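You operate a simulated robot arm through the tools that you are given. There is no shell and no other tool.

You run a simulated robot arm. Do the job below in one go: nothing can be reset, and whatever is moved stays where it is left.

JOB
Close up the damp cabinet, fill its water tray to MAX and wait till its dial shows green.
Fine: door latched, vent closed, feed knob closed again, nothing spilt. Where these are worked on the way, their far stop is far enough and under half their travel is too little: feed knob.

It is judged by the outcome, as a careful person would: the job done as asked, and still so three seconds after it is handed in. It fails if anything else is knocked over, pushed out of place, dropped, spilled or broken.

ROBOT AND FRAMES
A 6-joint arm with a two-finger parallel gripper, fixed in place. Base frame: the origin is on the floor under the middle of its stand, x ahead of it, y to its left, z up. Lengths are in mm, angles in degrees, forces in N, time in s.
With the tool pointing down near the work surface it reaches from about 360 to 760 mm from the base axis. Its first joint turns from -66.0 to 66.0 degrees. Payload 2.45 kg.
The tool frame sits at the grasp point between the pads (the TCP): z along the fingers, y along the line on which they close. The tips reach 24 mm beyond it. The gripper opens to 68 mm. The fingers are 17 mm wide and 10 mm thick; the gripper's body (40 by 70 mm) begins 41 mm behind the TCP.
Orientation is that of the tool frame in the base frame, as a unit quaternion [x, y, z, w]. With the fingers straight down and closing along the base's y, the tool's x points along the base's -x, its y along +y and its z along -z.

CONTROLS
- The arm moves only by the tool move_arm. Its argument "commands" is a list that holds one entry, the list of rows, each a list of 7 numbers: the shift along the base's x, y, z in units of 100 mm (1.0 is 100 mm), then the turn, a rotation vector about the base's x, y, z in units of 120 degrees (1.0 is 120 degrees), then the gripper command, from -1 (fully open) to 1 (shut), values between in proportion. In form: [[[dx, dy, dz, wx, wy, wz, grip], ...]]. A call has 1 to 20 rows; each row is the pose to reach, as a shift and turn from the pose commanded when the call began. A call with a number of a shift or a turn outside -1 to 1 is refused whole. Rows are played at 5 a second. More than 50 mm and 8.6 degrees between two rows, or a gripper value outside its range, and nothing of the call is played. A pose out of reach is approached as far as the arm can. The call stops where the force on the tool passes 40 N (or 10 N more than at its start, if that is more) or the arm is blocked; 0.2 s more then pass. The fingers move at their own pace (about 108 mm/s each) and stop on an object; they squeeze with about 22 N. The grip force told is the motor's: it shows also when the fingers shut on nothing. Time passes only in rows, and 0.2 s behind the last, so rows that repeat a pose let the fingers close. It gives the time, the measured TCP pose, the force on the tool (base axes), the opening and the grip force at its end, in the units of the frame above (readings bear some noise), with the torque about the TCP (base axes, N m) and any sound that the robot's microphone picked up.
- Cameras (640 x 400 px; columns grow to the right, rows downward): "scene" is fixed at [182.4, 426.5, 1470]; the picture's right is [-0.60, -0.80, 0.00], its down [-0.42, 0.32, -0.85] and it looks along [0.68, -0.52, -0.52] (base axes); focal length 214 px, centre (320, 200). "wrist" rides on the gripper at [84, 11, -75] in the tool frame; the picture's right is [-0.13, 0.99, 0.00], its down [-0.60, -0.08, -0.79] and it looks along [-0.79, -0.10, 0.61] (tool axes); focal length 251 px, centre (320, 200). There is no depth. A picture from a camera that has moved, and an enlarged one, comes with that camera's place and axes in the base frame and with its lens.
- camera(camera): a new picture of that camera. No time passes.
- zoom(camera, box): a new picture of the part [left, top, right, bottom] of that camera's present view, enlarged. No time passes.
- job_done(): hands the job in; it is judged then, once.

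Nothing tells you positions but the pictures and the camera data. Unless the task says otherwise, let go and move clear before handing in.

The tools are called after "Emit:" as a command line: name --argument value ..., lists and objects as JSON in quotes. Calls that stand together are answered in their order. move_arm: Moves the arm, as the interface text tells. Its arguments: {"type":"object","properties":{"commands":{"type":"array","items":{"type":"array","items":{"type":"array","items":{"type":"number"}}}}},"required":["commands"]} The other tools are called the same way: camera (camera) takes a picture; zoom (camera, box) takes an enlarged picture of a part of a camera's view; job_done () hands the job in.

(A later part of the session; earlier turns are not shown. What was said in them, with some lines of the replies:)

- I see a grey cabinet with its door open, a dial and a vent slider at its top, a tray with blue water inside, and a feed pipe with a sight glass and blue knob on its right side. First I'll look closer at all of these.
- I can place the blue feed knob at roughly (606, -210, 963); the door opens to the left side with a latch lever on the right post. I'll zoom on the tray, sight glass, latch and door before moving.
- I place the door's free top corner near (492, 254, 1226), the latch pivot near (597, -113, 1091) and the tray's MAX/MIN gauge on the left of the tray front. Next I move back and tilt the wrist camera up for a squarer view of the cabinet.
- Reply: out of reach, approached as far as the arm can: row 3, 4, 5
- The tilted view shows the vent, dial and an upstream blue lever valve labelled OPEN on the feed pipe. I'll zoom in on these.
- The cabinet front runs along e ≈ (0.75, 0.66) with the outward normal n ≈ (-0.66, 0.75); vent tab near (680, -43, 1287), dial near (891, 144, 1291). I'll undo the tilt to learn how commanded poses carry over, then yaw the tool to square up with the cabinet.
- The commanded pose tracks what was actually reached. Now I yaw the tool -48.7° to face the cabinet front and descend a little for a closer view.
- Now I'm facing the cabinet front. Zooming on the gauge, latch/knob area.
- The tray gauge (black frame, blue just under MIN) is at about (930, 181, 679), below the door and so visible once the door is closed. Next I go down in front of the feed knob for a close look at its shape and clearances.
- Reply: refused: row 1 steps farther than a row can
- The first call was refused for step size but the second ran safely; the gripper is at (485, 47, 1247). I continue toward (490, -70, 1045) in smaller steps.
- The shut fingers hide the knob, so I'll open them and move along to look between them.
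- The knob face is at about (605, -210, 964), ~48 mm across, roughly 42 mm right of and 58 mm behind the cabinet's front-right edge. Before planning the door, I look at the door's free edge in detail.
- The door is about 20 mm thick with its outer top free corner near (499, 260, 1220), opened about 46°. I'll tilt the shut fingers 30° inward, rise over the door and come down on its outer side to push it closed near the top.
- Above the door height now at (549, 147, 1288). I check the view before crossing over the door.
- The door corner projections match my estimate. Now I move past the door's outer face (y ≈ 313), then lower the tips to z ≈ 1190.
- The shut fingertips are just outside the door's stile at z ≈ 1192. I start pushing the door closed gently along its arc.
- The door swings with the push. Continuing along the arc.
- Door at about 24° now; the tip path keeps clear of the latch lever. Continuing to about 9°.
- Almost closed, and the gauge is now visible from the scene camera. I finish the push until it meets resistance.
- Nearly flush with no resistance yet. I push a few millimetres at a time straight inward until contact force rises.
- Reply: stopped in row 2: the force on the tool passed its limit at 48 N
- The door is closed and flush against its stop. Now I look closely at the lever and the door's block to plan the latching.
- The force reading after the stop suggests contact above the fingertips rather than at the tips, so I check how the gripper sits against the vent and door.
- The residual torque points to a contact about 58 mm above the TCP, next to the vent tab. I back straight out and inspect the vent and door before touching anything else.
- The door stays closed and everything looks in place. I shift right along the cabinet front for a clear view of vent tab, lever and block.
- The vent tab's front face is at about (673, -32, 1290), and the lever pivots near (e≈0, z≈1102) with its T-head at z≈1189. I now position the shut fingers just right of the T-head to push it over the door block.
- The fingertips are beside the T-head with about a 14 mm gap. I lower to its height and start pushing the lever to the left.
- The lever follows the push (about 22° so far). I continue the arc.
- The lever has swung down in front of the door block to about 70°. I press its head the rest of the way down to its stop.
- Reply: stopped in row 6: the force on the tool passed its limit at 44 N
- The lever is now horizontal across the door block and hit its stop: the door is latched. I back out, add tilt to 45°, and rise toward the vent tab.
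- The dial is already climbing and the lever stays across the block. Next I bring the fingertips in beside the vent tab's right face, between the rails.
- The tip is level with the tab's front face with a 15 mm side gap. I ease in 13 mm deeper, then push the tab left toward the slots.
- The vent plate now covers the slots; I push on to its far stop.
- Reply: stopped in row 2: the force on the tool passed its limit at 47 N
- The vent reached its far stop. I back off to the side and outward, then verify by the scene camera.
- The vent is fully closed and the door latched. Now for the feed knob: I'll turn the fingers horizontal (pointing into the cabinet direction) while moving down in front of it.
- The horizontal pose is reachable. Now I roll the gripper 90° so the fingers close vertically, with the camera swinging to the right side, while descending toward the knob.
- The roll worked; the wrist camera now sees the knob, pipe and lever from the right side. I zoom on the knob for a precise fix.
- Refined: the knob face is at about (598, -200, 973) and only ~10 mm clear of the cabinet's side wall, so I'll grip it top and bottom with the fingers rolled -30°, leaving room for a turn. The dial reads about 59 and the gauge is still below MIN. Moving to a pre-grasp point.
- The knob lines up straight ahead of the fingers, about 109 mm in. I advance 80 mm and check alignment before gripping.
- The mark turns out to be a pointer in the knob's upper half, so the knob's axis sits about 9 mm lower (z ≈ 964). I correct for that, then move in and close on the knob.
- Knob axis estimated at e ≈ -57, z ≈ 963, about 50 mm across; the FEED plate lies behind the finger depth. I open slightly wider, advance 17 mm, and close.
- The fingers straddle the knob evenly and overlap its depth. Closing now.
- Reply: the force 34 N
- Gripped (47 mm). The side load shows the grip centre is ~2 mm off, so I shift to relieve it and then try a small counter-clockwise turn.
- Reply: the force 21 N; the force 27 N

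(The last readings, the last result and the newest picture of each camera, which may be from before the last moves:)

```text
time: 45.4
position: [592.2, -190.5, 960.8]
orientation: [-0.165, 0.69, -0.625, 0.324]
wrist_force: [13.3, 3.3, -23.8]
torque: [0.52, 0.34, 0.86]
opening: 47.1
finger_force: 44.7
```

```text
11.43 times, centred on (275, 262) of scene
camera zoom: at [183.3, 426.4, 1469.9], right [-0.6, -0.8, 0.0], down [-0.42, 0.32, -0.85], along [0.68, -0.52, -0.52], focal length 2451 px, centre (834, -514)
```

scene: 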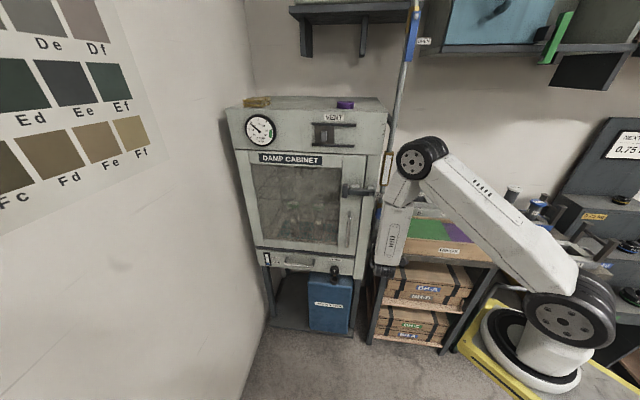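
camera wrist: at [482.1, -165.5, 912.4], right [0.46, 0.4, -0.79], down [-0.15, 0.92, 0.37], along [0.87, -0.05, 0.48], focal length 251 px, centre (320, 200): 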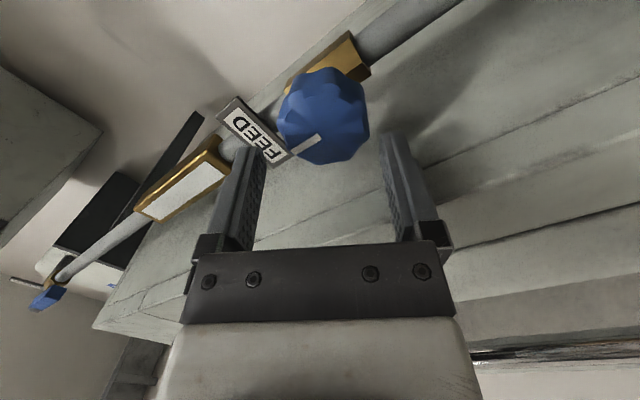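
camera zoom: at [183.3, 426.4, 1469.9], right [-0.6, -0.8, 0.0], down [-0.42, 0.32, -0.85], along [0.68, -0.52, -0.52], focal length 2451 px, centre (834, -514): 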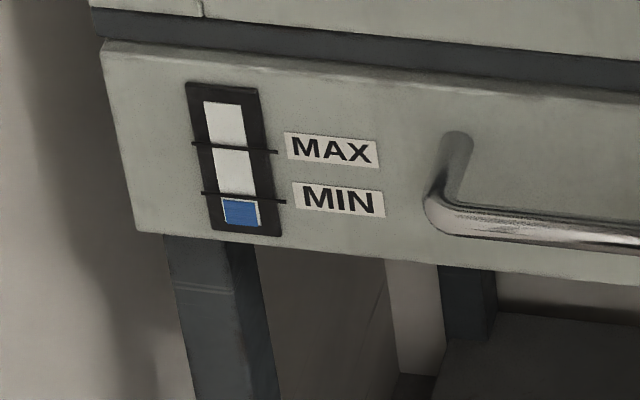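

The knob turns freely counter-clockwise (16° so far) and the gauge is unchanged. I re-centre by 3 mm and continue turning, watching the gauge.

Emit:
move_arm --commands '[[[0.005, 0.005, -0.029, 0, 0, 0, 1], [0.005, 0.005, -0.029, -0.0435, 0.0505, 0, 1], [0.005, 0.005, -0.029, -0.0871, 0.1009, 0, 1], [0.005, 0.005, -0.029, -0.1306, 0.1514, 0, 1], [0.005, 0.005, -0.029, -0.1741, 0.2019, 0, 1]]]'

Emit:
camera --camera "wrist"

Emit:
zoom --camera "scene" --box '[250, 245, 300, 280]'

```text
time: 46.6
position: [592.8, -191.8, 959.6]
orientation: [0.346, -0.617, 0.693, -0.139]
wrist_force: [11.2, -7.3, -16.4]
torque: [-0.42, -0.52, -0.22]
opening: 47.2
finger_force: 45.1
```

```text
taken
camera wrist: at [481.7, -188.6, 974.6], right [-0.14, -0.12, -0.98], down [-0.06, 0.99, -0.11], along [0.99, 0.04, -0.15], focal length 251 px, centre (320, 200)
```

wrist: 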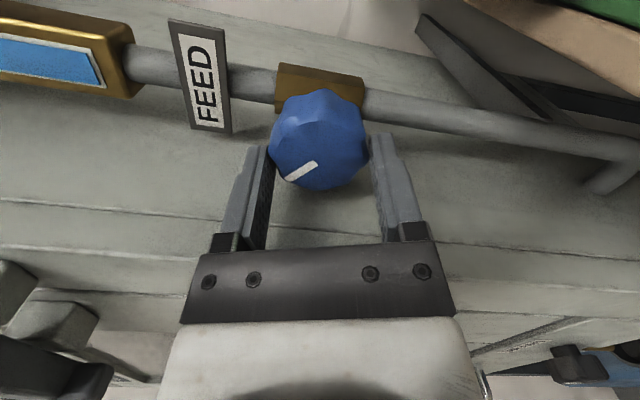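

```text
11.43 times, centred on (275, 262) of scene
camera zoom: at [183.0, 426.2, 1470.0], right [-0.6, -0.8, 0.0], down [-0.42, 0.32, -0.85], along [0.68, -0.52, -0.52], focal length 2451 px, centre (834, -514)
```

zoom: 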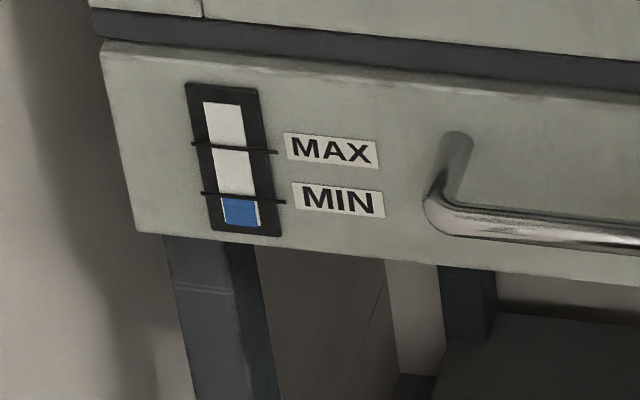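

Water is running: the sight glass is blue and the level is creeping up. I turn the knob further open.

Emit:
move_arm --commands '[[[-0.003, -0.003, -0.014, -0.0435, 0.0505, 0, 1], [-0.003, -0.003, -0.014, -0.0871, 0.1009, 0, 1], [-0.003, -0.003, -0.014, -0.1306, 0.1514, 0, 1]]]'

Emit:
zoom --camera "scene" --box '[250, 245, 300, 280]'

Emit:
camera --camera "wrist"

```text
time: 47.4
position: [593.5, -190.6, 957.6]
orientation: [0.467, -0.531, 0.707, 0.008]
wrist_force: [1.3, -6.5, -9.3]
torque: [-0.08, -0.53, 0.09]
opening: 46.9
finger_force: 43.8
```

```text
11.43 times, centred on (275, 262) of scene
camera zoom: at [182.6, 426.3, 1470.1], right [-0.6, -0.8, 0.0], down [-0.42, 0.32, -0.85], along [0.68, -0.52, -0.52], focal length 2451 px, centre (834, -514)
```

zoom: 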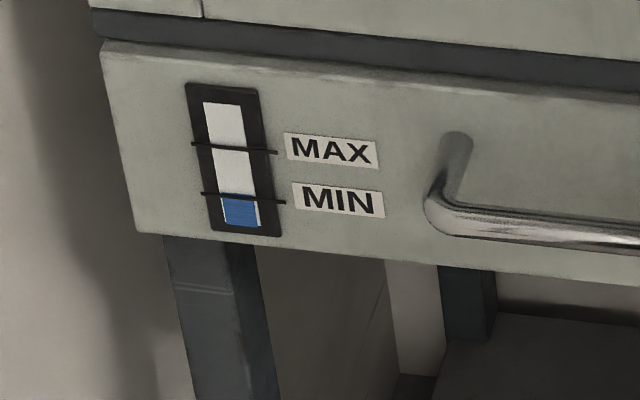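

```text
taken
camera wrist: at [491.2, -179.2, 1005.7], right [-0.43, -0.37, -0.82], down [-0.14, 0.93, -0.34], along [0.89, -0.04, -0.45], focal length 251 px, centre (320, 200)
```

wrist: 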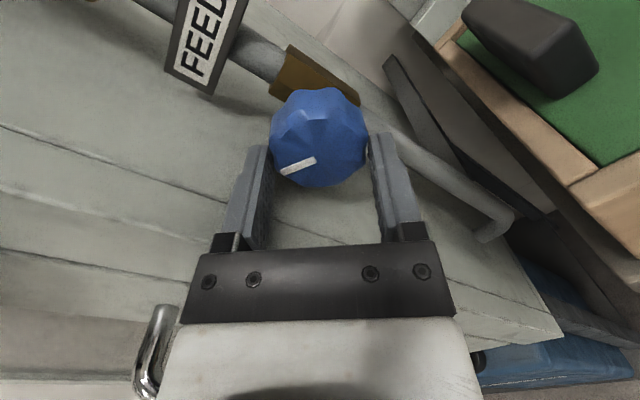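

The level is just above MIN and the knob has turned about 70°. I try a few more degrees to feel for the far stop.

Emit:
move_arm --commands '[[[0, 0, 0, -0.0272, 0.0315, 0, 1], [0, 0, 0, -0.0381, 0.0442, 0, 1]]]'

Emit:
zoom --camera "wrist" --box '[220, 30, 460, 200]'

Emit:
zoom --camera "scene" --box '[250, 245, 300, 280]'

```text
time: 48.0
position: [592.7, -191.6, 957.0]
orientation: [0.499, -0.501, 0.705, 0.051]
wrist_force: [-7.0, 1.0, -12.0]
torque: [0.56, -1.39, -0.16]
opening: 46.6
finger_force: 45.1
```

```text
2.35 times, centred on (340, 115) of wrist
camera zoom: at [495.8, -175.4, 1013.5], right [-0.5, -0.43, -0.75], down [-0.17, 0.9, -0.4], along [0.85, -0.07, -0.53], focal length 592 px, centre (273, 400)
```

zoom: 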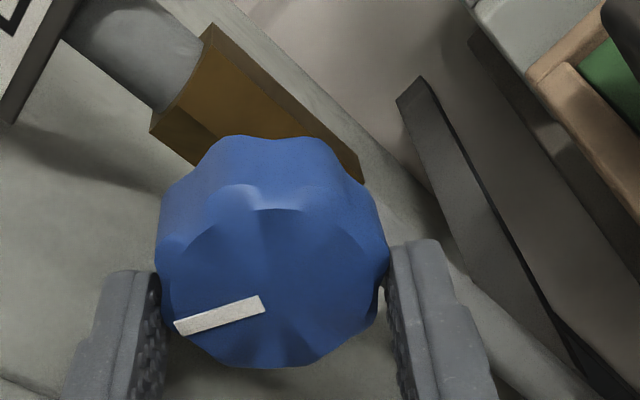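

```text
11.43 times, centred on (275, 262) of scene
camera zoom: at [182.4, 426.5, 1470.0], right [-0.6, -0.8, 0.0], down [-0.42, 0.32, -0.85], along [0.68, -0.52, -0.52], focal length 2451 px, centre (834, -514)
```

zoom: 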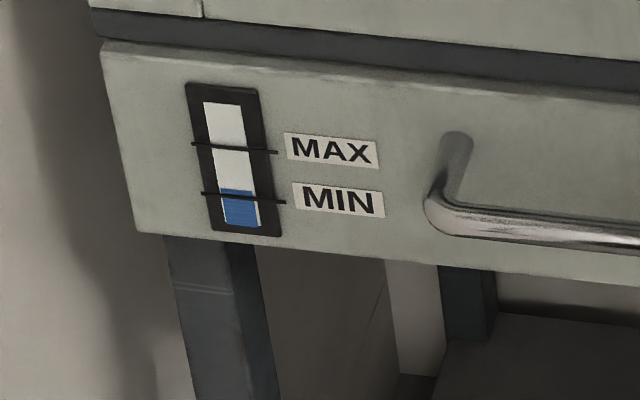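

The knob is at its far stop (strong resisting torque) and the sight glass is full. The level needs about 42 px more to MAX at roughly 8 px/s. I relax the over-twist and hold for about 2.4 s.

Emit:
move_arm --commands '[[[0, 0, 0, 0.0327, -0.0379, 0, 1], [0, 0, 0, 0.0327, -0.0379, 0, 1], [0, 0, 0, 0.0327, -0.0379, 0, 1], [0, 0, 0, 0.0327, -0.0379, 0, 1], [0, 0, 0, 0.0327, -0.0379, 0, 1], [0, 0, 0, 0.0327, -0.0379, 0, 1], [0, 0, 0, 0.0327, -0.0379, 0, 1], [0, 0, 0, 0.0327, -0.0379, 0, 1], [0, 0, 0, 0.0327, -0.0379, 0, 1], [0, 0, 0, 0.0327, -0.0379, 0, 1]]]'

Emit:
zoom --camera "scene" --box '[250, 245, 300, 280]'

Emit:
zoom --camera "wrist" --box '[220, 30, 460, 200]'

```text
time: 50.2
position: [592.4, -191.4, 956.8]
orientation: [0.472, -0.527, 0.707, 0.014]
wrist_force: [-4.5, 3.8, -15.1]
torque: [0.05, -0.06, 0.42]
opening: 46.1
finger_force: 44.6
```

```text
11.43 times, centred on (275, 262) of scene
camera zoom: at [182.5, 426.5, 1470.0], right [-0.6, -0.8, 0.0], down [-0.42, 0.32, -0.85], along [0.68, -0.52, -0.52], focal length 2451 px, centre (834, -514)
```

zoom: 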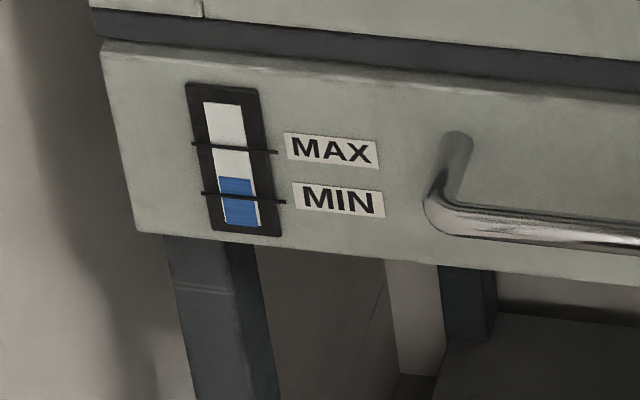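

```text
2.35 times, centred on (340, 115) of wrist
camera zoom: at [491.7, -178.9, 1006.8], right [-0.44, -0.38, -0.81], down [-0.14, 0.92, -0.35], along [0.89, -0.04, -0.46], focal length 592 px, centre (273, 400)
```

zoom: 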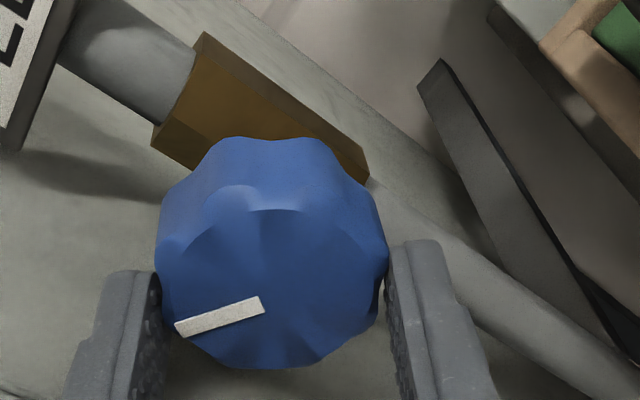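

Rise is about 5 px/s; roughly 31 px remain. I hold about 3 s more, then check with a tighter zoom.

Emit:
move_arm --commands '[[[0, 0, 0, 0, 0, 0, 1], [0, 0, 0, 0, 0, 0, 1], [0, 0, 0, 0, 0, 0, 1], [0, 0, 0, 0, 0, 0, 1], [0, 0, 0, 0, 0, 0, 1], [0, 0, 0, 0, 0, 0, 1], [0, 0, 0, 0, 0, 0, 1], [0, 0, 0, 0, 0, 0, 1], [0, 0, 0, 0, 0, 0, 1], [0, 0, 0, 0, 0, 0, 1], [0, 0, 0, 0, 0, 0, 1], [0, 0, 0, 0, 0, 0, 1], [0, 0, 0, 0, 0, 0, 1], [0, 0, 0, 0, 0, 0, 1]]]'

Emit:
zoom --camera "scene" --box '[250, 245, 300, 280]'

Emit:
zoom --camera "scene" --box '[262, 250, 280, 268]'

```text
time: 53.2
position: [592.6, -190.9, 957.3]
orientation: [0.472, -0.527, 0.706, 0.014]
wrist_force: [-7.2, 4.0, -15.3]
torque: [0.06, -0.04, 0.46]
opening: 46.0
finger_force: 44.9
```

```text
11.43 times, centred on (275, 262) of scene
camera zoom: at [182.5, 426.5, 1470.0], right [-0.6, -0.8, 0.0], down [-0.42, 0.32, -0.85], along [0.68, -0.52, -0.52], focal length 2451 px, centre (834, -514)
```

zoom: 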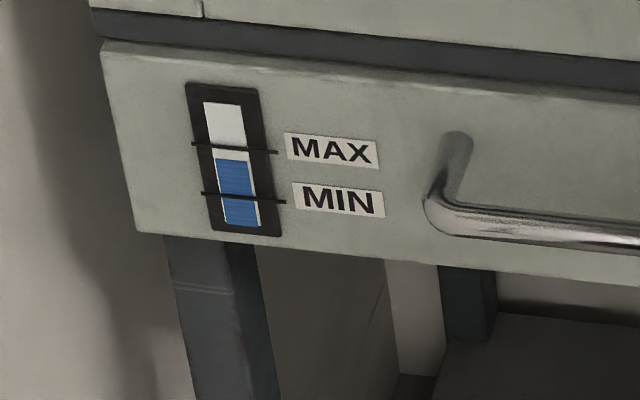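

```text
16.00 times, centred on (271, 259) of scene
camera zoom: at [182.5, 426.5, 1470.0], right [-0.6, -0.8, 0.0], down [-0.42, 0.32, -0.85], along [0.68, -0.52, -0.52], focal length 3432 px, centre (1104, -744)
```

zoom: 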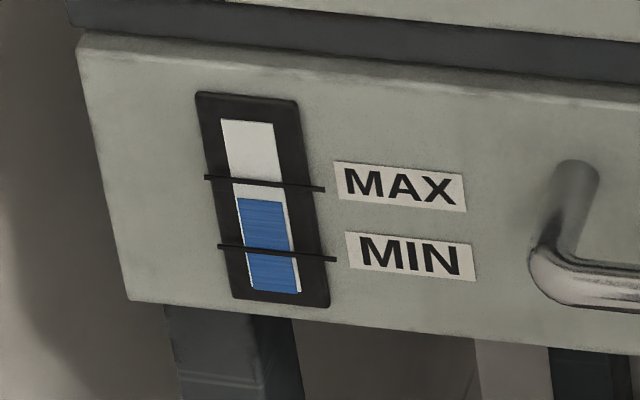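

About 12 px below MAX at ~6.5 px/s. I begin throttling: turn the knob about halfway back, then re-check.

Emit:
move_arm --commands '[[[0, 0, 0, 0.0462, -0.0536, 0, 1], [0, 0, 0, 0.0925, -0.1072, 0, 1], [0, 0, 0, 0.1387, -0.1608, 0, 1], [0, 0, 0, 0.185, -0.2144, 0, 1]]]'

Emit:
zoom --camera "scene" --box '[262, 250, 280, 268]'

Emit:
zoom --camera "wrist" --box '[220, 30, 460, 200]'

```text
time: 54.2
position: [594.3, -190.3, 958.5]
orientation: [0.295, -0.641, 0.681, -0.196]
wrist_force: [-7.3, 5.3, 1.0]
torque: [0.19, 0.21, 0.51]
opening: 45.6
finger_force: 45.1
```

```text
16.00 times, centred on (271, 259) of scene
camera zoom: at [182.1, 426.7, 1470.0], right [-0.6, -0.8, 0.0], down [-0.42, 0.32, -0.85], along [0.68, -0.52, -0.52], focal length 3432 px, centre (1104, -744)
```

zoom: 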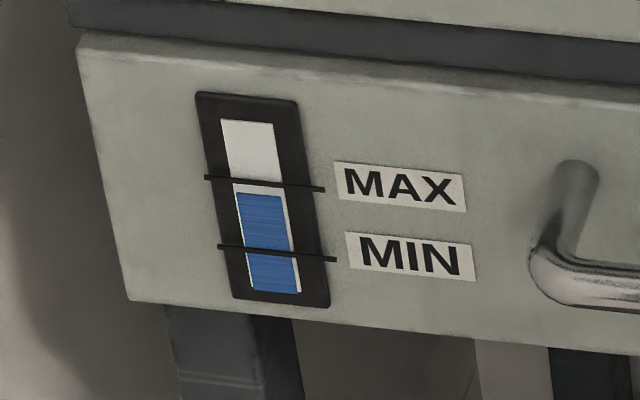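

```text
2.35 times, centred on (340, 115) of wrist
camera zoom: at [480.8, -189.1, 960.6], right [-0.01, -0.02, -1.0], down [-0.06, 1.0, -0.02], along [1.0, 0.06, -0.01], focal length 592 px, centre (273, 400)
```

zoom: 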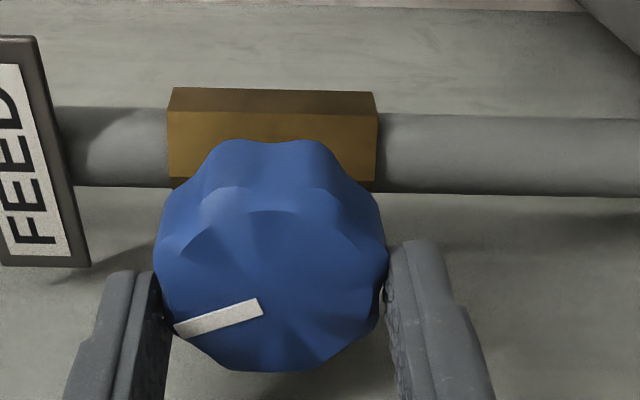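

Now about 12 px (in the 16x view) below MAX at reduced flow. I hold about 1.4 s and re-check.

Emit:
move_arm --commands '[[[0, 0, 0, 0, 0, 0, 1], [0, 0, 0, 0, 0, 0, 1], [0, 0, 0, 0, 0, 0, 1], [0, 0, 0, 0, 0, 0, 1], [0, 0, 0, 0, 0, 0, 1], [0, 0, 0, 0, 0, 0, 1]]]'

Emit:
zoom --camera "scene" --box '[262, 250, 280, 268]'

Emit:
zoom --camera "scene" --box '[265, 252, 275, 260]'

```text
time: 55.6
position: [594.0, -191.7, 959.9]
orientation: [0.295, -0.64, 0.682, -0.195]
wrist_force: [-0.6, 2.4, 15.6]
torque: [-0.42, -0.34, -0.35]
opening: 45.5
finger_force: 45.0
```

```text
16.00 times, centred on (271, 259) of scene
camera zoom: at [182.1, 426.7, 1470.0], right [-0.6, -0.8, 0.0], down [-0.42, 0.31, -0.85], along [0.68, -0.52, -0.52], focal length 3432 px, centre (1104, -744)
```

zoom: 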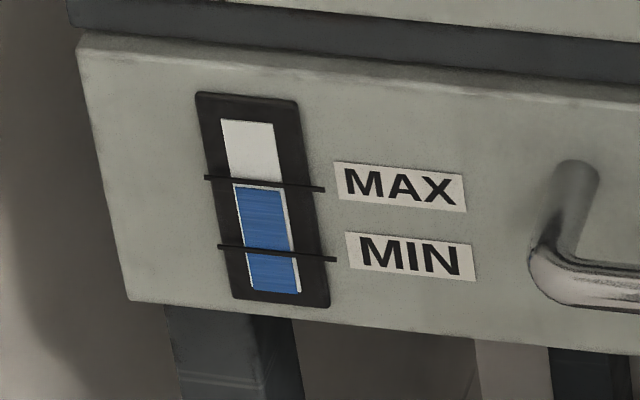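

```text
16.00 times, centred on (270, 256) of scene
camera zoom: at [182.1, 426.7, 1470.0], right [-0.6, -0.8, 0.0], down [-0.42, 0.31, -0.85], along [0.68, -0.52, -0.52], focal length 3432 px, centre (1120, -696)
```

zoom: 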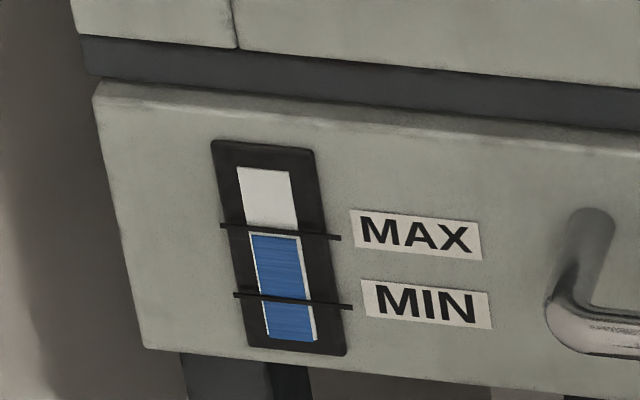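

Only about 5 px remain. I hold 0.4 s more and then turn the knob clockwise fully closed.

Emit:
move_arm --commands '[[[0, 0, 0, 0, 0, 0, 1], [0, 0, 0, 0, 0, 0, 1], [0, 0, 0, 0.0462, -0.0536, 0, 1], [0, 0, 0, 0.0925, -0.1072, 0, 1], [0, 0, 0, 0.1387, -0.1608, 0, 1], [0, 0, 0, 0.18, -0.2087, 0, 1]]]'

Emit:
zoom --camera "scene" --box '[262, 250, 280, 268]'

Emit:
camera --camera "wrist"

```text
time: 57.0
position: [592.4, -191.8, 960.1]
orientation: [-0.1, 0.697, -0.598, 0.382]
wrist_force: [3.2, -3.9, 27.9]
torque: [-0.78, 0.92, -0.01]
opening: 47.2
finger_force: 44.6
```

```text
16.00 times, centred on (271, 259) of scene
camera zoom: at [181.9, 426.6, 1470.0], right [-0.6, -0.8, 0.0], down [-0.42, 0.32, -0.85], along [0.68, -0.52, -0.52], focal length 3432 px, centre (1104, -744)
```

zoom: 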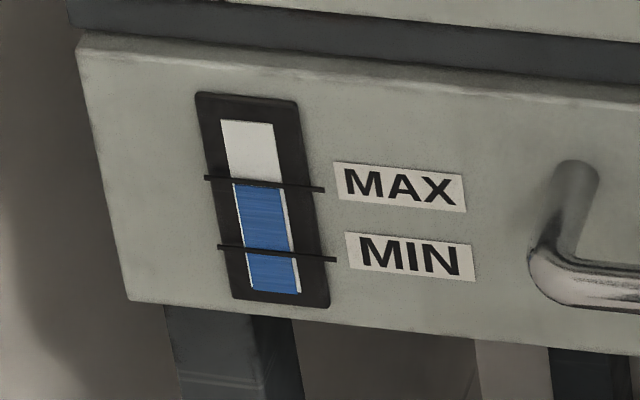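

```text
taken
camera wrist: at [489.8, -181.5, 915.5], right [0.4, 0.34, -0.85], down [-0.13, 0.94, 0.31], along [0.91, -0.02, 0.42], focal length 251 px, centre (320, 200)
```

wrist: 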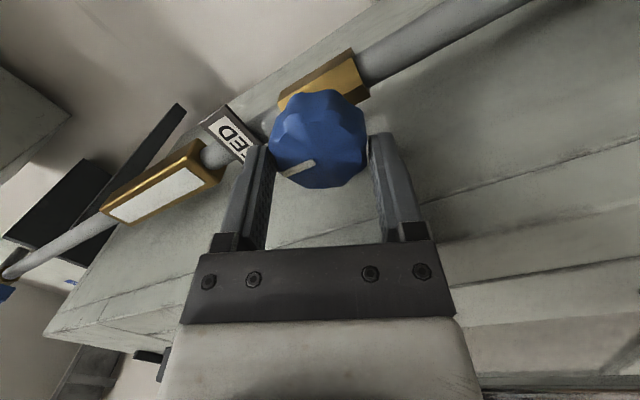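

The level sits right at the MAX line, the sight glass is clear and the knob pushes back against its closed stop. I check that the level holds, then release the knob.

Emit:
move_arm --commands '[[[0, 0, 0, 0, 0, 0, 1], [0, 0, 0, 0, 0, 0, 1]]]'

Emit:
zoom --camera "scene" --box '[262, 250, 280, 268]'

Emit:
zoom --camera "wrist" --box '[90, 30, 460, 250]'

Emit:
zoom --camera "scene" --box '[235, 100, 290, 140]'

```text
time: 57.6
position: [593.6, -192.5, 960.7]
orientation: [-0.101, 0.697, -0.598, 0.382]
wrist_force: [1.2, -5.6, 28.0]
torque: [-0.69, 0.75, 0.04]
opening: 46.9
finger_force: 45.4
```

```text
16.00 times, centred on (271, 259) of scene
camera zoom: at [181.9, 426.5, 1470.1], right [-0.6, -0.8, 0.0], down [-0.42, 0.32, -0.85], along [0.68, -0.52, -0.52], focal length 3432 px, centre (1104, -744)
```

zoom: 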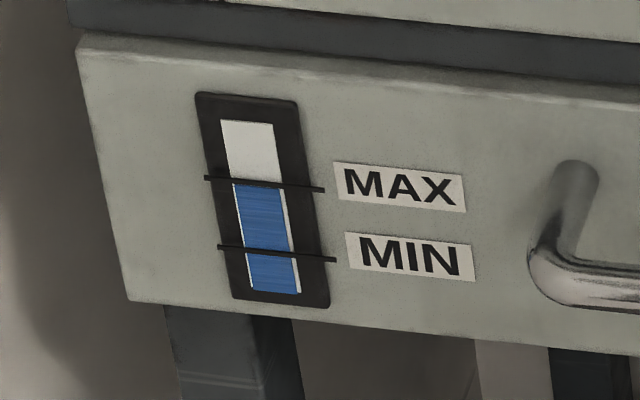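

```text
1.73 times, centred on (275, 140) of wrist
camera zoom: at [489.8, -181.5, 915.5], right [0.4, 0.34, -0.85], down [-0.13, 0.94, 0.31], along [0.91, -0.02, 0.42], focal length 435 px, centre (398, 304)
```

zoom: 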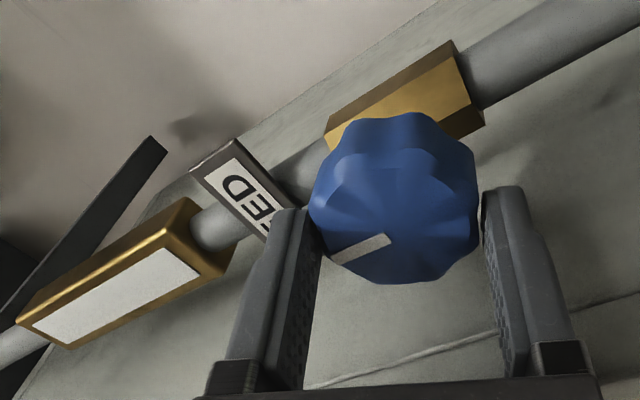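

```text
10.00 times, centred on (262, 120) of scene
camera zoom: at [181.9, 426.5, 1470.1], right [-0.6, -0.8, 0.0], down [-0.42, 0.32, -0.85], along [0.68, -0.52, -0.52], focal length 2145 px, centre (895, 1000)
```

zoom: 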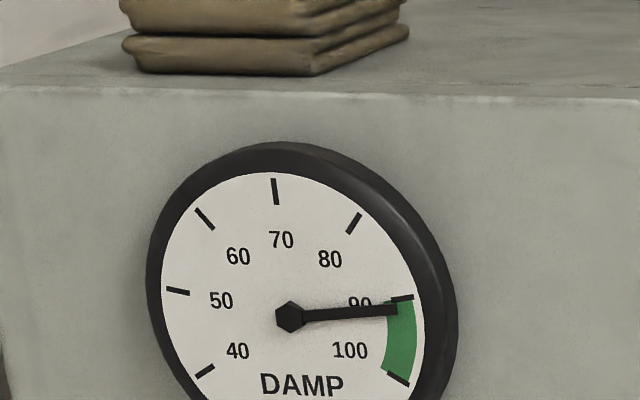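

The dial has already entered the green (about 91) and the level holds at MAX. I open the fingers and withdraw straight out from the knob.

Emit:
move_arm --commands '[[[0, 0, 0, 0, 0, 0, -0.5], [0, 0, 0, 0, 0, 0, -0.88], [0, 0, 0, 0, 0, 0, -0.88], [-0.065, 0.076, 0, 0, 0, 0, -0.88], [-0.196, 0.227, 0, 0, 0, 0, -0.88], [-0.392, 0.454, 0, 0, 0, 0, -0.88], [-0.6, 0.69, 0, 0, 0, 0, -0.88], [-0.6, 0.69, 0, 0, 0, 0, -0.88]]]'

Emit:
camera --camera "wrist"

Emit:
camera --camera "scene"

Emit:
zoom --camera "scene" --box '[262, 250, 280, 268]'

```text
time: 59.4
position: [534.9, -122.5, 958.4]
orientation: [-0.103, 0.7, -0.596, 0.38]
wrist_force: [-0.1, -0.5, -0.3]
torque: [0.03, -0.01, -0.01]
opening: 64.0
finger_force: 0.1
```

```text
taken
camera wrist: at [430.1, -112.1, 913.5], right [0.4, 0.34, -0.85], down [-0.12, 0.94, 0.32], along [0.91, -0.02, 0.42], focal length 251 px, centre (320, 200)
```

wrist: 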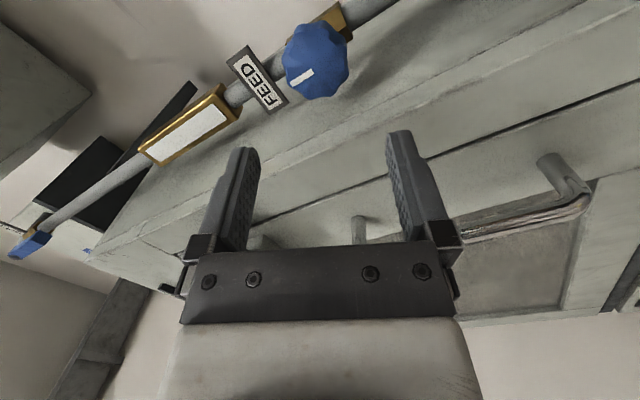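

```text
taken
```

scene: 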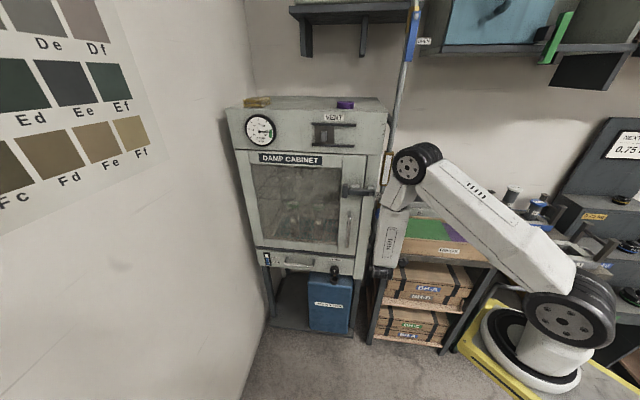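

```text
16.00 times, centred on (271, 259) of scene
camera zoom: at [182.4, 426.5, 1470.0], right [-0.6, -0.8, 0.0], down [-0.42, 0.32, -0.85], along [0.68, -0.52, -0.52], focal length 3432 px, centre (1104, -744)
```

zoom: 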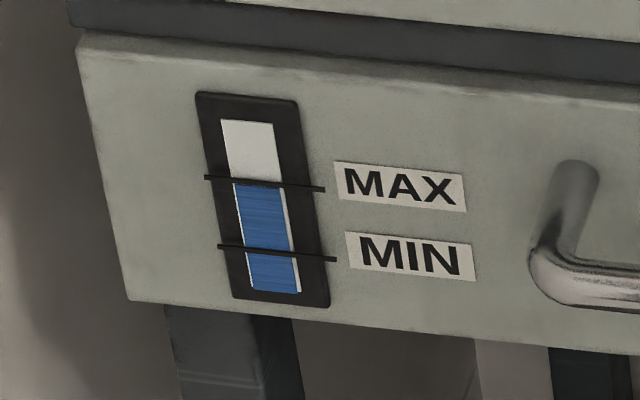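

The knob is released, the sight glass is clear, and the level stays on MAX. I retreat along the same path I came, so the arm is clear of the bench and cabinet.

Emit:
move_arm --commands '[[[-0.15, 0.14, 0.1, 0, 0, 0, -0.88], [-0.3, 0.3, 0.25, 0, 0, 0, -0.88], [-0.5, 0.48, 0.45, 0, 0, 0, -0.88], [-0.5, 0.48, 0.7, -0.041, 0.0474, 0, -0.88], [-0.5, 0.48, 1.0, -0.082, 0.0948, 0, -0.88], [-0.5, 0.48, 1.0, -0.1226, 0.1421, 0, -0.88], [-0.5, 0.48, 1.0, -0.15, 0.174, 0, -0.88]]]'

Emit:
move_arm --commands '[[[0, 0, 0.4, 0, 0, 0, -0.88], [0.05, 0.05, 0.8, 0, 0, 0, -0.88], [0.1, 0.1, 1.0, 0, 0, 0, -0.88], [0.1, 0.1, 1.0, 0, 0, 0, -0.88]]]'

Emit:
camera --camera "scene"

Emit:
zoom --camera "scene" --box '[235, 100, 290, 140]'

Emit:
zoom --camera "scene" --box '[225, 90, 420, 290]'

Emit:
zoom --camera "scene" --box '[262, 250, 280, 268]'

```text
time: 61.0
position: [482.7, -74.1, 1057.4]
orientation: [0.266, -0.655, 0.67, -0.226]
wrist_force: [-0.5, 0.2, 0.1]
torque: [-0.01, 0.01, 0.01]
opening: 63.9
finger_force: 0.0
```

```text
time: 62.0
position: [494.0, -63.5, 1158.6]
orientation: [0.266, -0.655, 0.67, -0.227]
wrist_force: [-0.1, 0.3, 0.6]
torque: [0.0, 0.02, -0.02]
opening: 63.9
finger_force: 0.1
```

```text
taken
```

scene: 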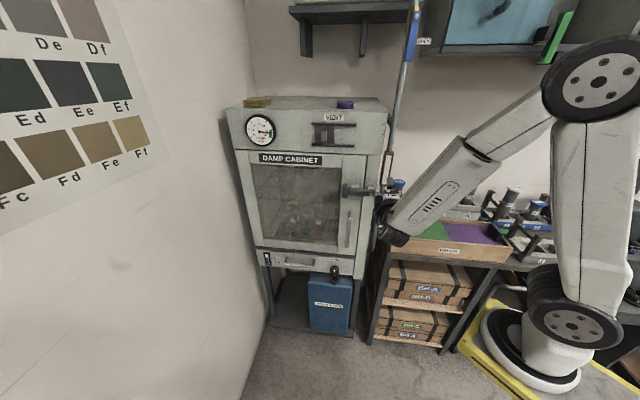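

```text
10.00 times, centred on (262, 120) of scene
camera zoom: at [182.4, 426.5, 1470.0], right [-0.6, -0.8, 0.0], down [-0.42, 0.32, -0.85], along [0.68, -0.52, -0.52], focal length 2145 px, centre (895, 1000)
```

zoom: 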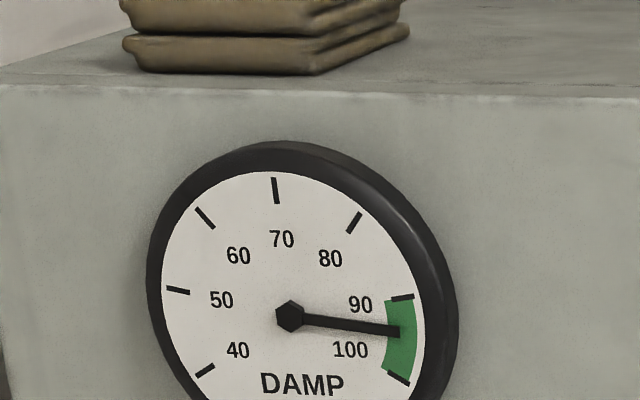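

```text
2.00 times, centred on (322, 190) of scene
camera zoom: at [182.4, 426.5, 1470.0], right [-0.6, -0.8, 0.0], down [-0.42, 0.32, -0.85], along [0.68, -0.52, -0.52], focal length 429 px, centre (315, 220)
```

zoom: 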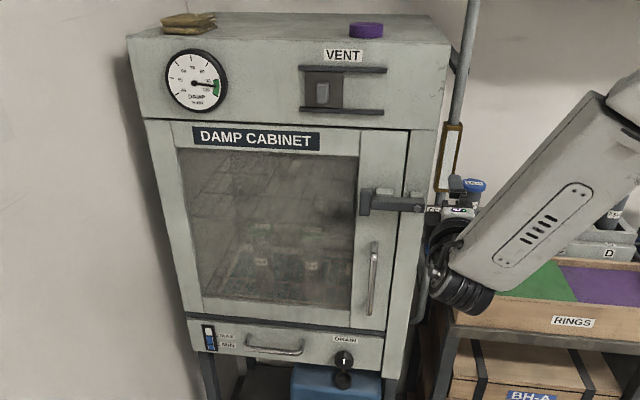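

```text
16.00 times, centred on (271, 259) of scene
camera zoom: at [182.4, 426.5, 1470.0], right [-0.6, -0.8, 0.0], down [-0.42, 0.32, -0.85], along [0.68, -0.52, -0.52], focal length 3432 px, centre (1104, -744)
```

zoom: 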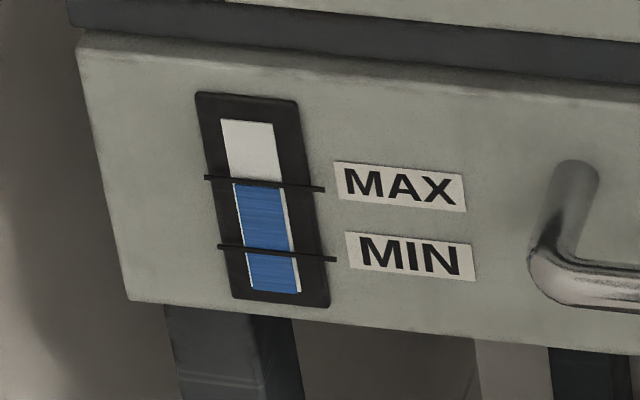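

The dial is now mid-green (about 95), the vent is shut, the lever is across the block and the level is at MAX. I move the arm further away to check the knob and the bench.

Emit:
move_arm --commands '[[[-0.05, 0.3, 0.25, 0, 0, 0, -0.88], [-0.1, 0.6, 0.5, 0, 0, 0, -0.88], [-0.1, 0.9, 0.75, 0, 0, 0, -0.88], [-0.1, 1.0, 1.0, 0, 0, 0, -0.88], [-0.1, 1.0, 1.0, 0, 0, 0, -0.88]]]'

Emit:
camera --camera "scene"

Emit:
zoom --camera "scene" --box '[355, 160, 420, 230]'

Emit:
camera --camera "wrist"

```text
time: 63.2
position: [483.6, 36.6, 1257.2]
orientation: [0.265, -0.655, 0.67, -0.226]
wrist_force: [-1.0, 0.4, 0.1]
torque: [0.0, 0.05, -0.01]
opening: 64.0
finger_force: 0.0
```

```text
taken
```

scene: 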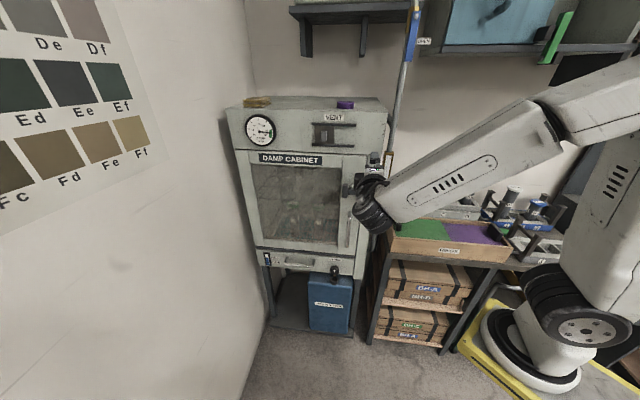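

```text
5.71 times, centred on (388, 195) of scene
camera zoom: at [182.4, 426.5, 1470.0], right [-0.6, -0.8, 0.0], down [-0.42, 0.32, -0.85], along [0.68, -0.52, -0.52], focal length 1226 px, centre (-66, 229)
```

zoom: 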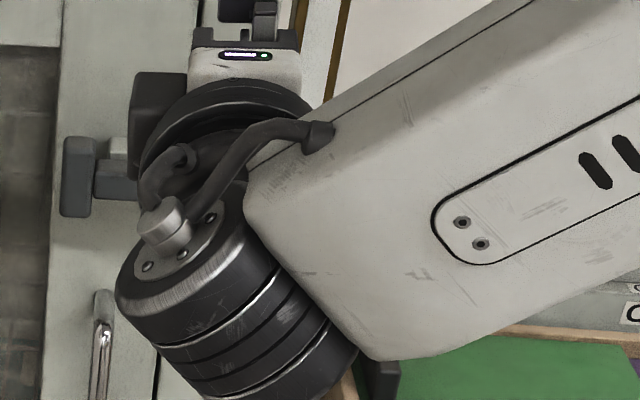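

```text
taken
camera wrist: at [370.6, 37.7, 1251.7], right [0.05, 0.05, -1.0], down [-0.06, 1.0, 0.04], along [1.0, 0.05, 0.06], focal length 251 px, centre (320, 200)
```

wrist: 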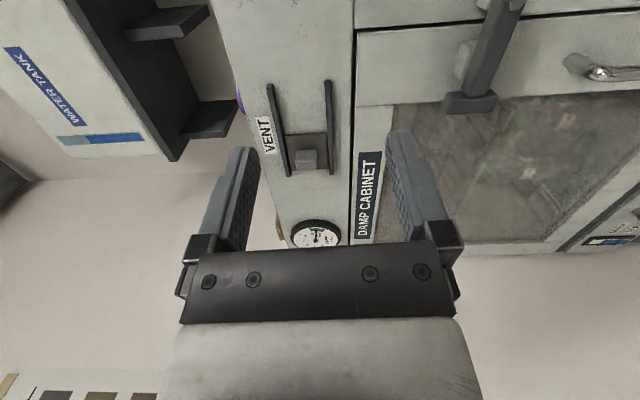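

The arm still hides the knob, so I raise it further clear.

Emit:
move_arm --commands '[[[-0.05, 0.2, 0.35, 0, 0, 0, -0.88], [-0.1, 0.4, 0.7, 0, 0, 0, -0.88], [-0.1, 0.5, 1.0, 0, 0, 0, -0.88], [-0.1, 0.5, 1.0, 0, 0, 0, -0.88]]]'

Emit:
camera --camera "scene"

Emit:
zoom --camera "scene" --box '[355, 160, 420, 230]'

Emit:
zoom --camera "scene" --box '[262, 250, 280, 268]'

Emit:
zoom --camera "scene" --box '[235, 100, 290, 140]'

```text
time: 64.2
position: [471.8, 86.3, 1357.2]
orientation: [0.265, -0.656, 0.67, -0.226]
wrist_force: [-0.3, 1.8, 0.1]
torque: [-0.01, 0.01, -0.02]
opening: 64.2
finger_force: 0.1
```

```text
taken
```

scene: 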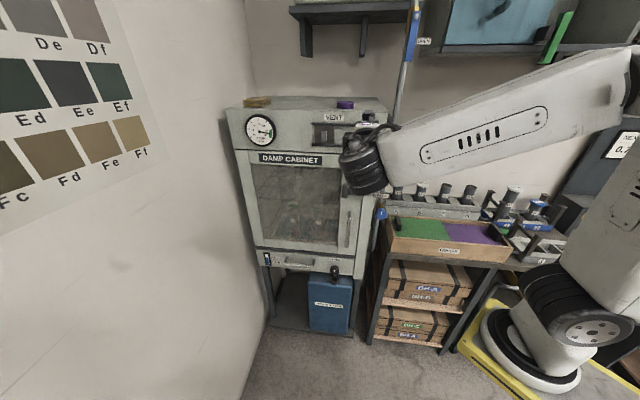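

```text
5.71 times, centred on (388, 195) of scene
camera zoom: at [182.4, 426.5, 1470.0], right [-0.6, -0.8, 0.0], down [-0.42, 0.32, -0.85], along [0.68, -0.52, -0.52], focal length 1226 px, centre (-66, 229)
```

zoom: 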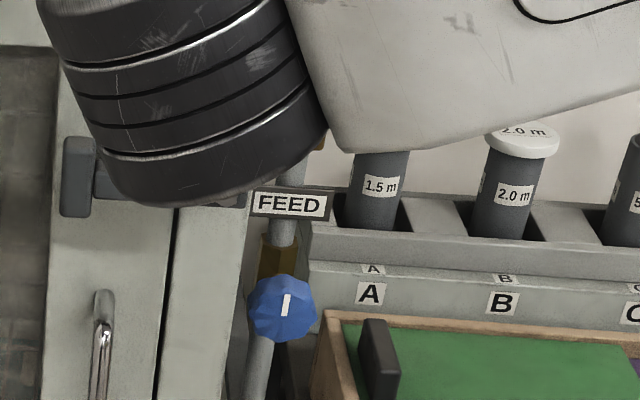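

```text
16.00 times, centred on (271, 259) of scene
camera zoom: at [182.4, 426.5, 1470.0], right [-0.6, -0.8, 0.0], down [-0.42, 0.32, -0.85], along [0.68, -0.52, -0.52], focal length 3432 px, centre (1104, -744)
```

zoom: 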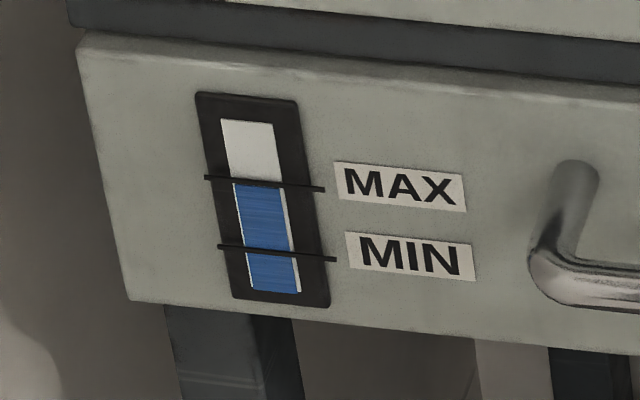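

```text
10.00 times, centred on (262, 120) of scene
camera zoom: at [182.4, 426.5, 1470.0], right [-0.6, -0.8, 0.0], down [-0.42, 0.32, -0.85], along [0.68, -0.52, -0.52], focal length 2145 px, centre (895, 1000)
```

zoom: 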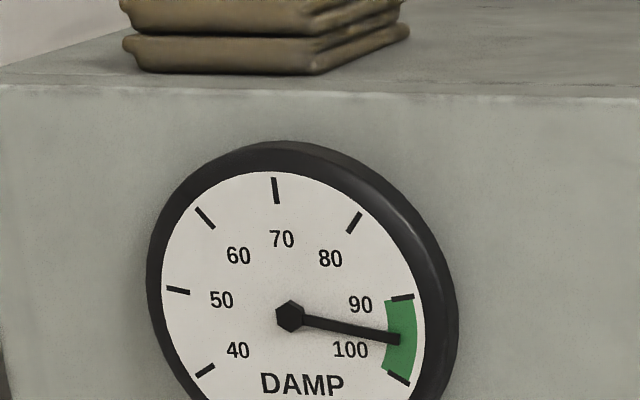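

Knob mark is back vertical (closed), the level rests at MAX, and the dial sits well in the green. I wait a few seconds to be sure it all stays put, and check the latch.

Emit:
move_arm --commands '[[[-0.05, 0.2, 0.1, 0, 0, 0, -0.88], [-0.1, 0.4, 0.2, 0, 0, 0, -0.88], [-0.1, 0.6, 0.2, 0, 0, 0, -0.88], [-0.1, 0.6, 0.2, 0, 0, 0, -0.88], [-0.1, 0.6, 0.2, 0, 0, 0, -0.88], [-0.1, 0.6, 0.2, 0, 0, 0, -0.88], [-0.1, 0.6, 0.2, 0, 0, 0, -0.88], [-0.1, 0.6, 0.2, 0, 0, 0, -0.88], [-0.1, 0.6, 0.2, 0, 0, 0, -0.88], [-0.1, 0.6, 0.2, 0, 0, 0, -0.88], [-0.1, 0.6, 0.2, 0, 0, 0, -0.88], [-0.1, 0.6, 0.2, 0, 0, 0, -0.88], [-0.1, 0.6, 0.2, 0, 0, 0, -0.88], [-0.1, 0.6, 0.2, 0, 0, 0, -0.88], [-0.1, 0.6, 0.2, 0, 0, 0, -0.88], [-0.1, 0.6, 0.2, 0, 0, 0, -0.88], [-0.1, 0.6, 0.2, 0, 0, 0, -0.88], [-0.1, 0.6, 0.2, 0, 0, 0, -0.88], [-0.1, 0.6, 0.2, 0, 0, 0, -0.88], [-0.1, 0.6, 0.2, 0, 0, 0, -0.88]]]'

Emit:
zoom --camera "scene" --box '[235, 100, 290, 140]'

Emit:
zoom --camera "scene" --box '[262, 250, 280, 268]'

Emit:
camera --camera "scene"

Emit:
camera --camera "wrist"

```text
time: 68.4
position: [462.3, 145.7, 1377.8]
orientation: [0.266, -0.656, 0.67, -0.226]
wrist_force: [-0.2, 0.7, 0.6]
torque: [-0.03, 0.0, -0.01]
opening: 63.9
finger_force: 0.0
```

```text
10.00 times, centred on (262, 120) of scene
camera zoom: at [182.4, 426.5, 1470.0], right [-0.6, -0.8, 0.0], down [-0.42, 0.32, -0.85], along [0.68, -0.52, -0.52], focal length 2145 px, centre (895, 1000)
```

zoom: 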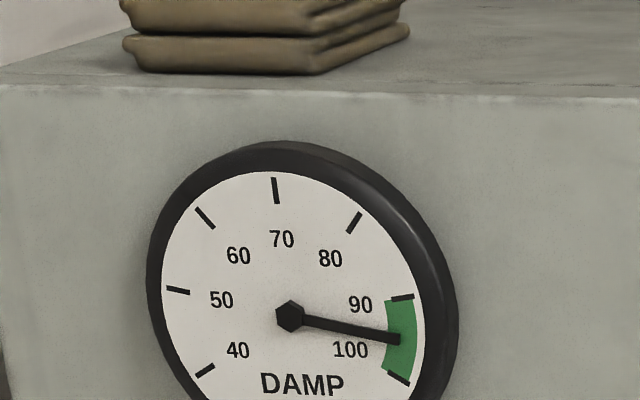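

```text
16.00 times, centred on (271, 259) of scene
camera zoom: at [182.4, 426.5, 1470.0], right [-0.6, -0.8, 0.0], down [-0.42, 0.32, -0.85], along [0.68, -0.52, -0.52], focal length 3432 px, centre (1104, -744)
```

zoom: 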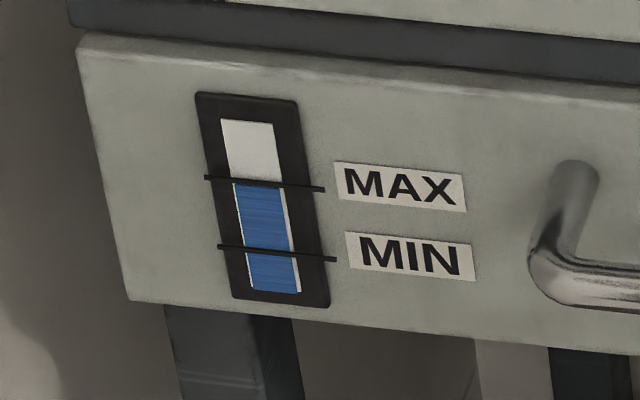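

```text
taken
```

scene: 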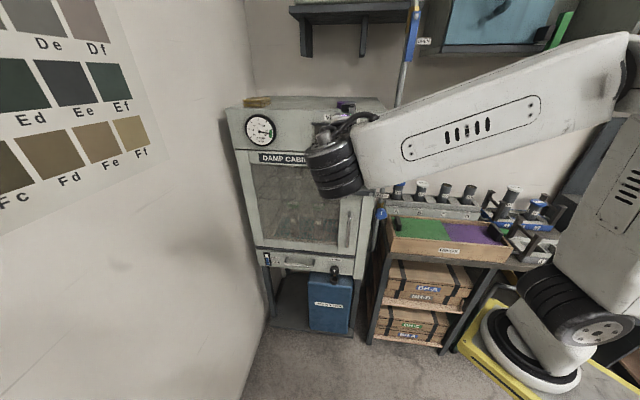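

```text
taken
camera wrist: at [349.7, 147.7, 1371.3], right [0.05, 0.05, -1.0], down [-0.06, 1.0, 0.04], along [1.0, 0.05, 0.06], focal length 251 px, centre (320, 200)
```

wrist: 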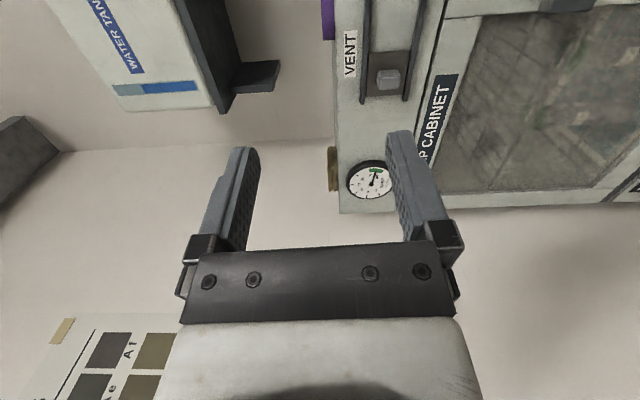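

Everything is steady: the dial reads about 96 in the green, the level is on MAX, and the feed knob is closed with the sight glass clear. The vent is shut, the door lever is across its block, nothing looks disturbed, and the arm is clear, so I hand the job in.

Emit:
job_done

```text
The job is handed in.
```

The job is handed in: the damp cabinet is closed up, its water tray is filled to MAX, and the dial reads about 96 % RH, inside the green. I watched the last several seconds and both the dial and the water level held steady.

- **Door:** it is closed, with the latch lever turned to its stop across the block on the door.
- **Vent:** the slider is at its far stop and covers all the slots.
- **Feed knob:** I opened it to its far stop to fill, then turned it back until it met its closed stop. Its mark is upright again, as it was at the start, and the sight glass shows no flow.
- **Water:** the level touches the MAX line on the tray gauge, and I saw no spill in the pictures.

While I was pushing the door shut, the gripper briefly bumped something next to the vent tab, at about 48 N. Nothing looked moved or damaged afterwards.

The arm is clear of the cabinet and holding nothing.
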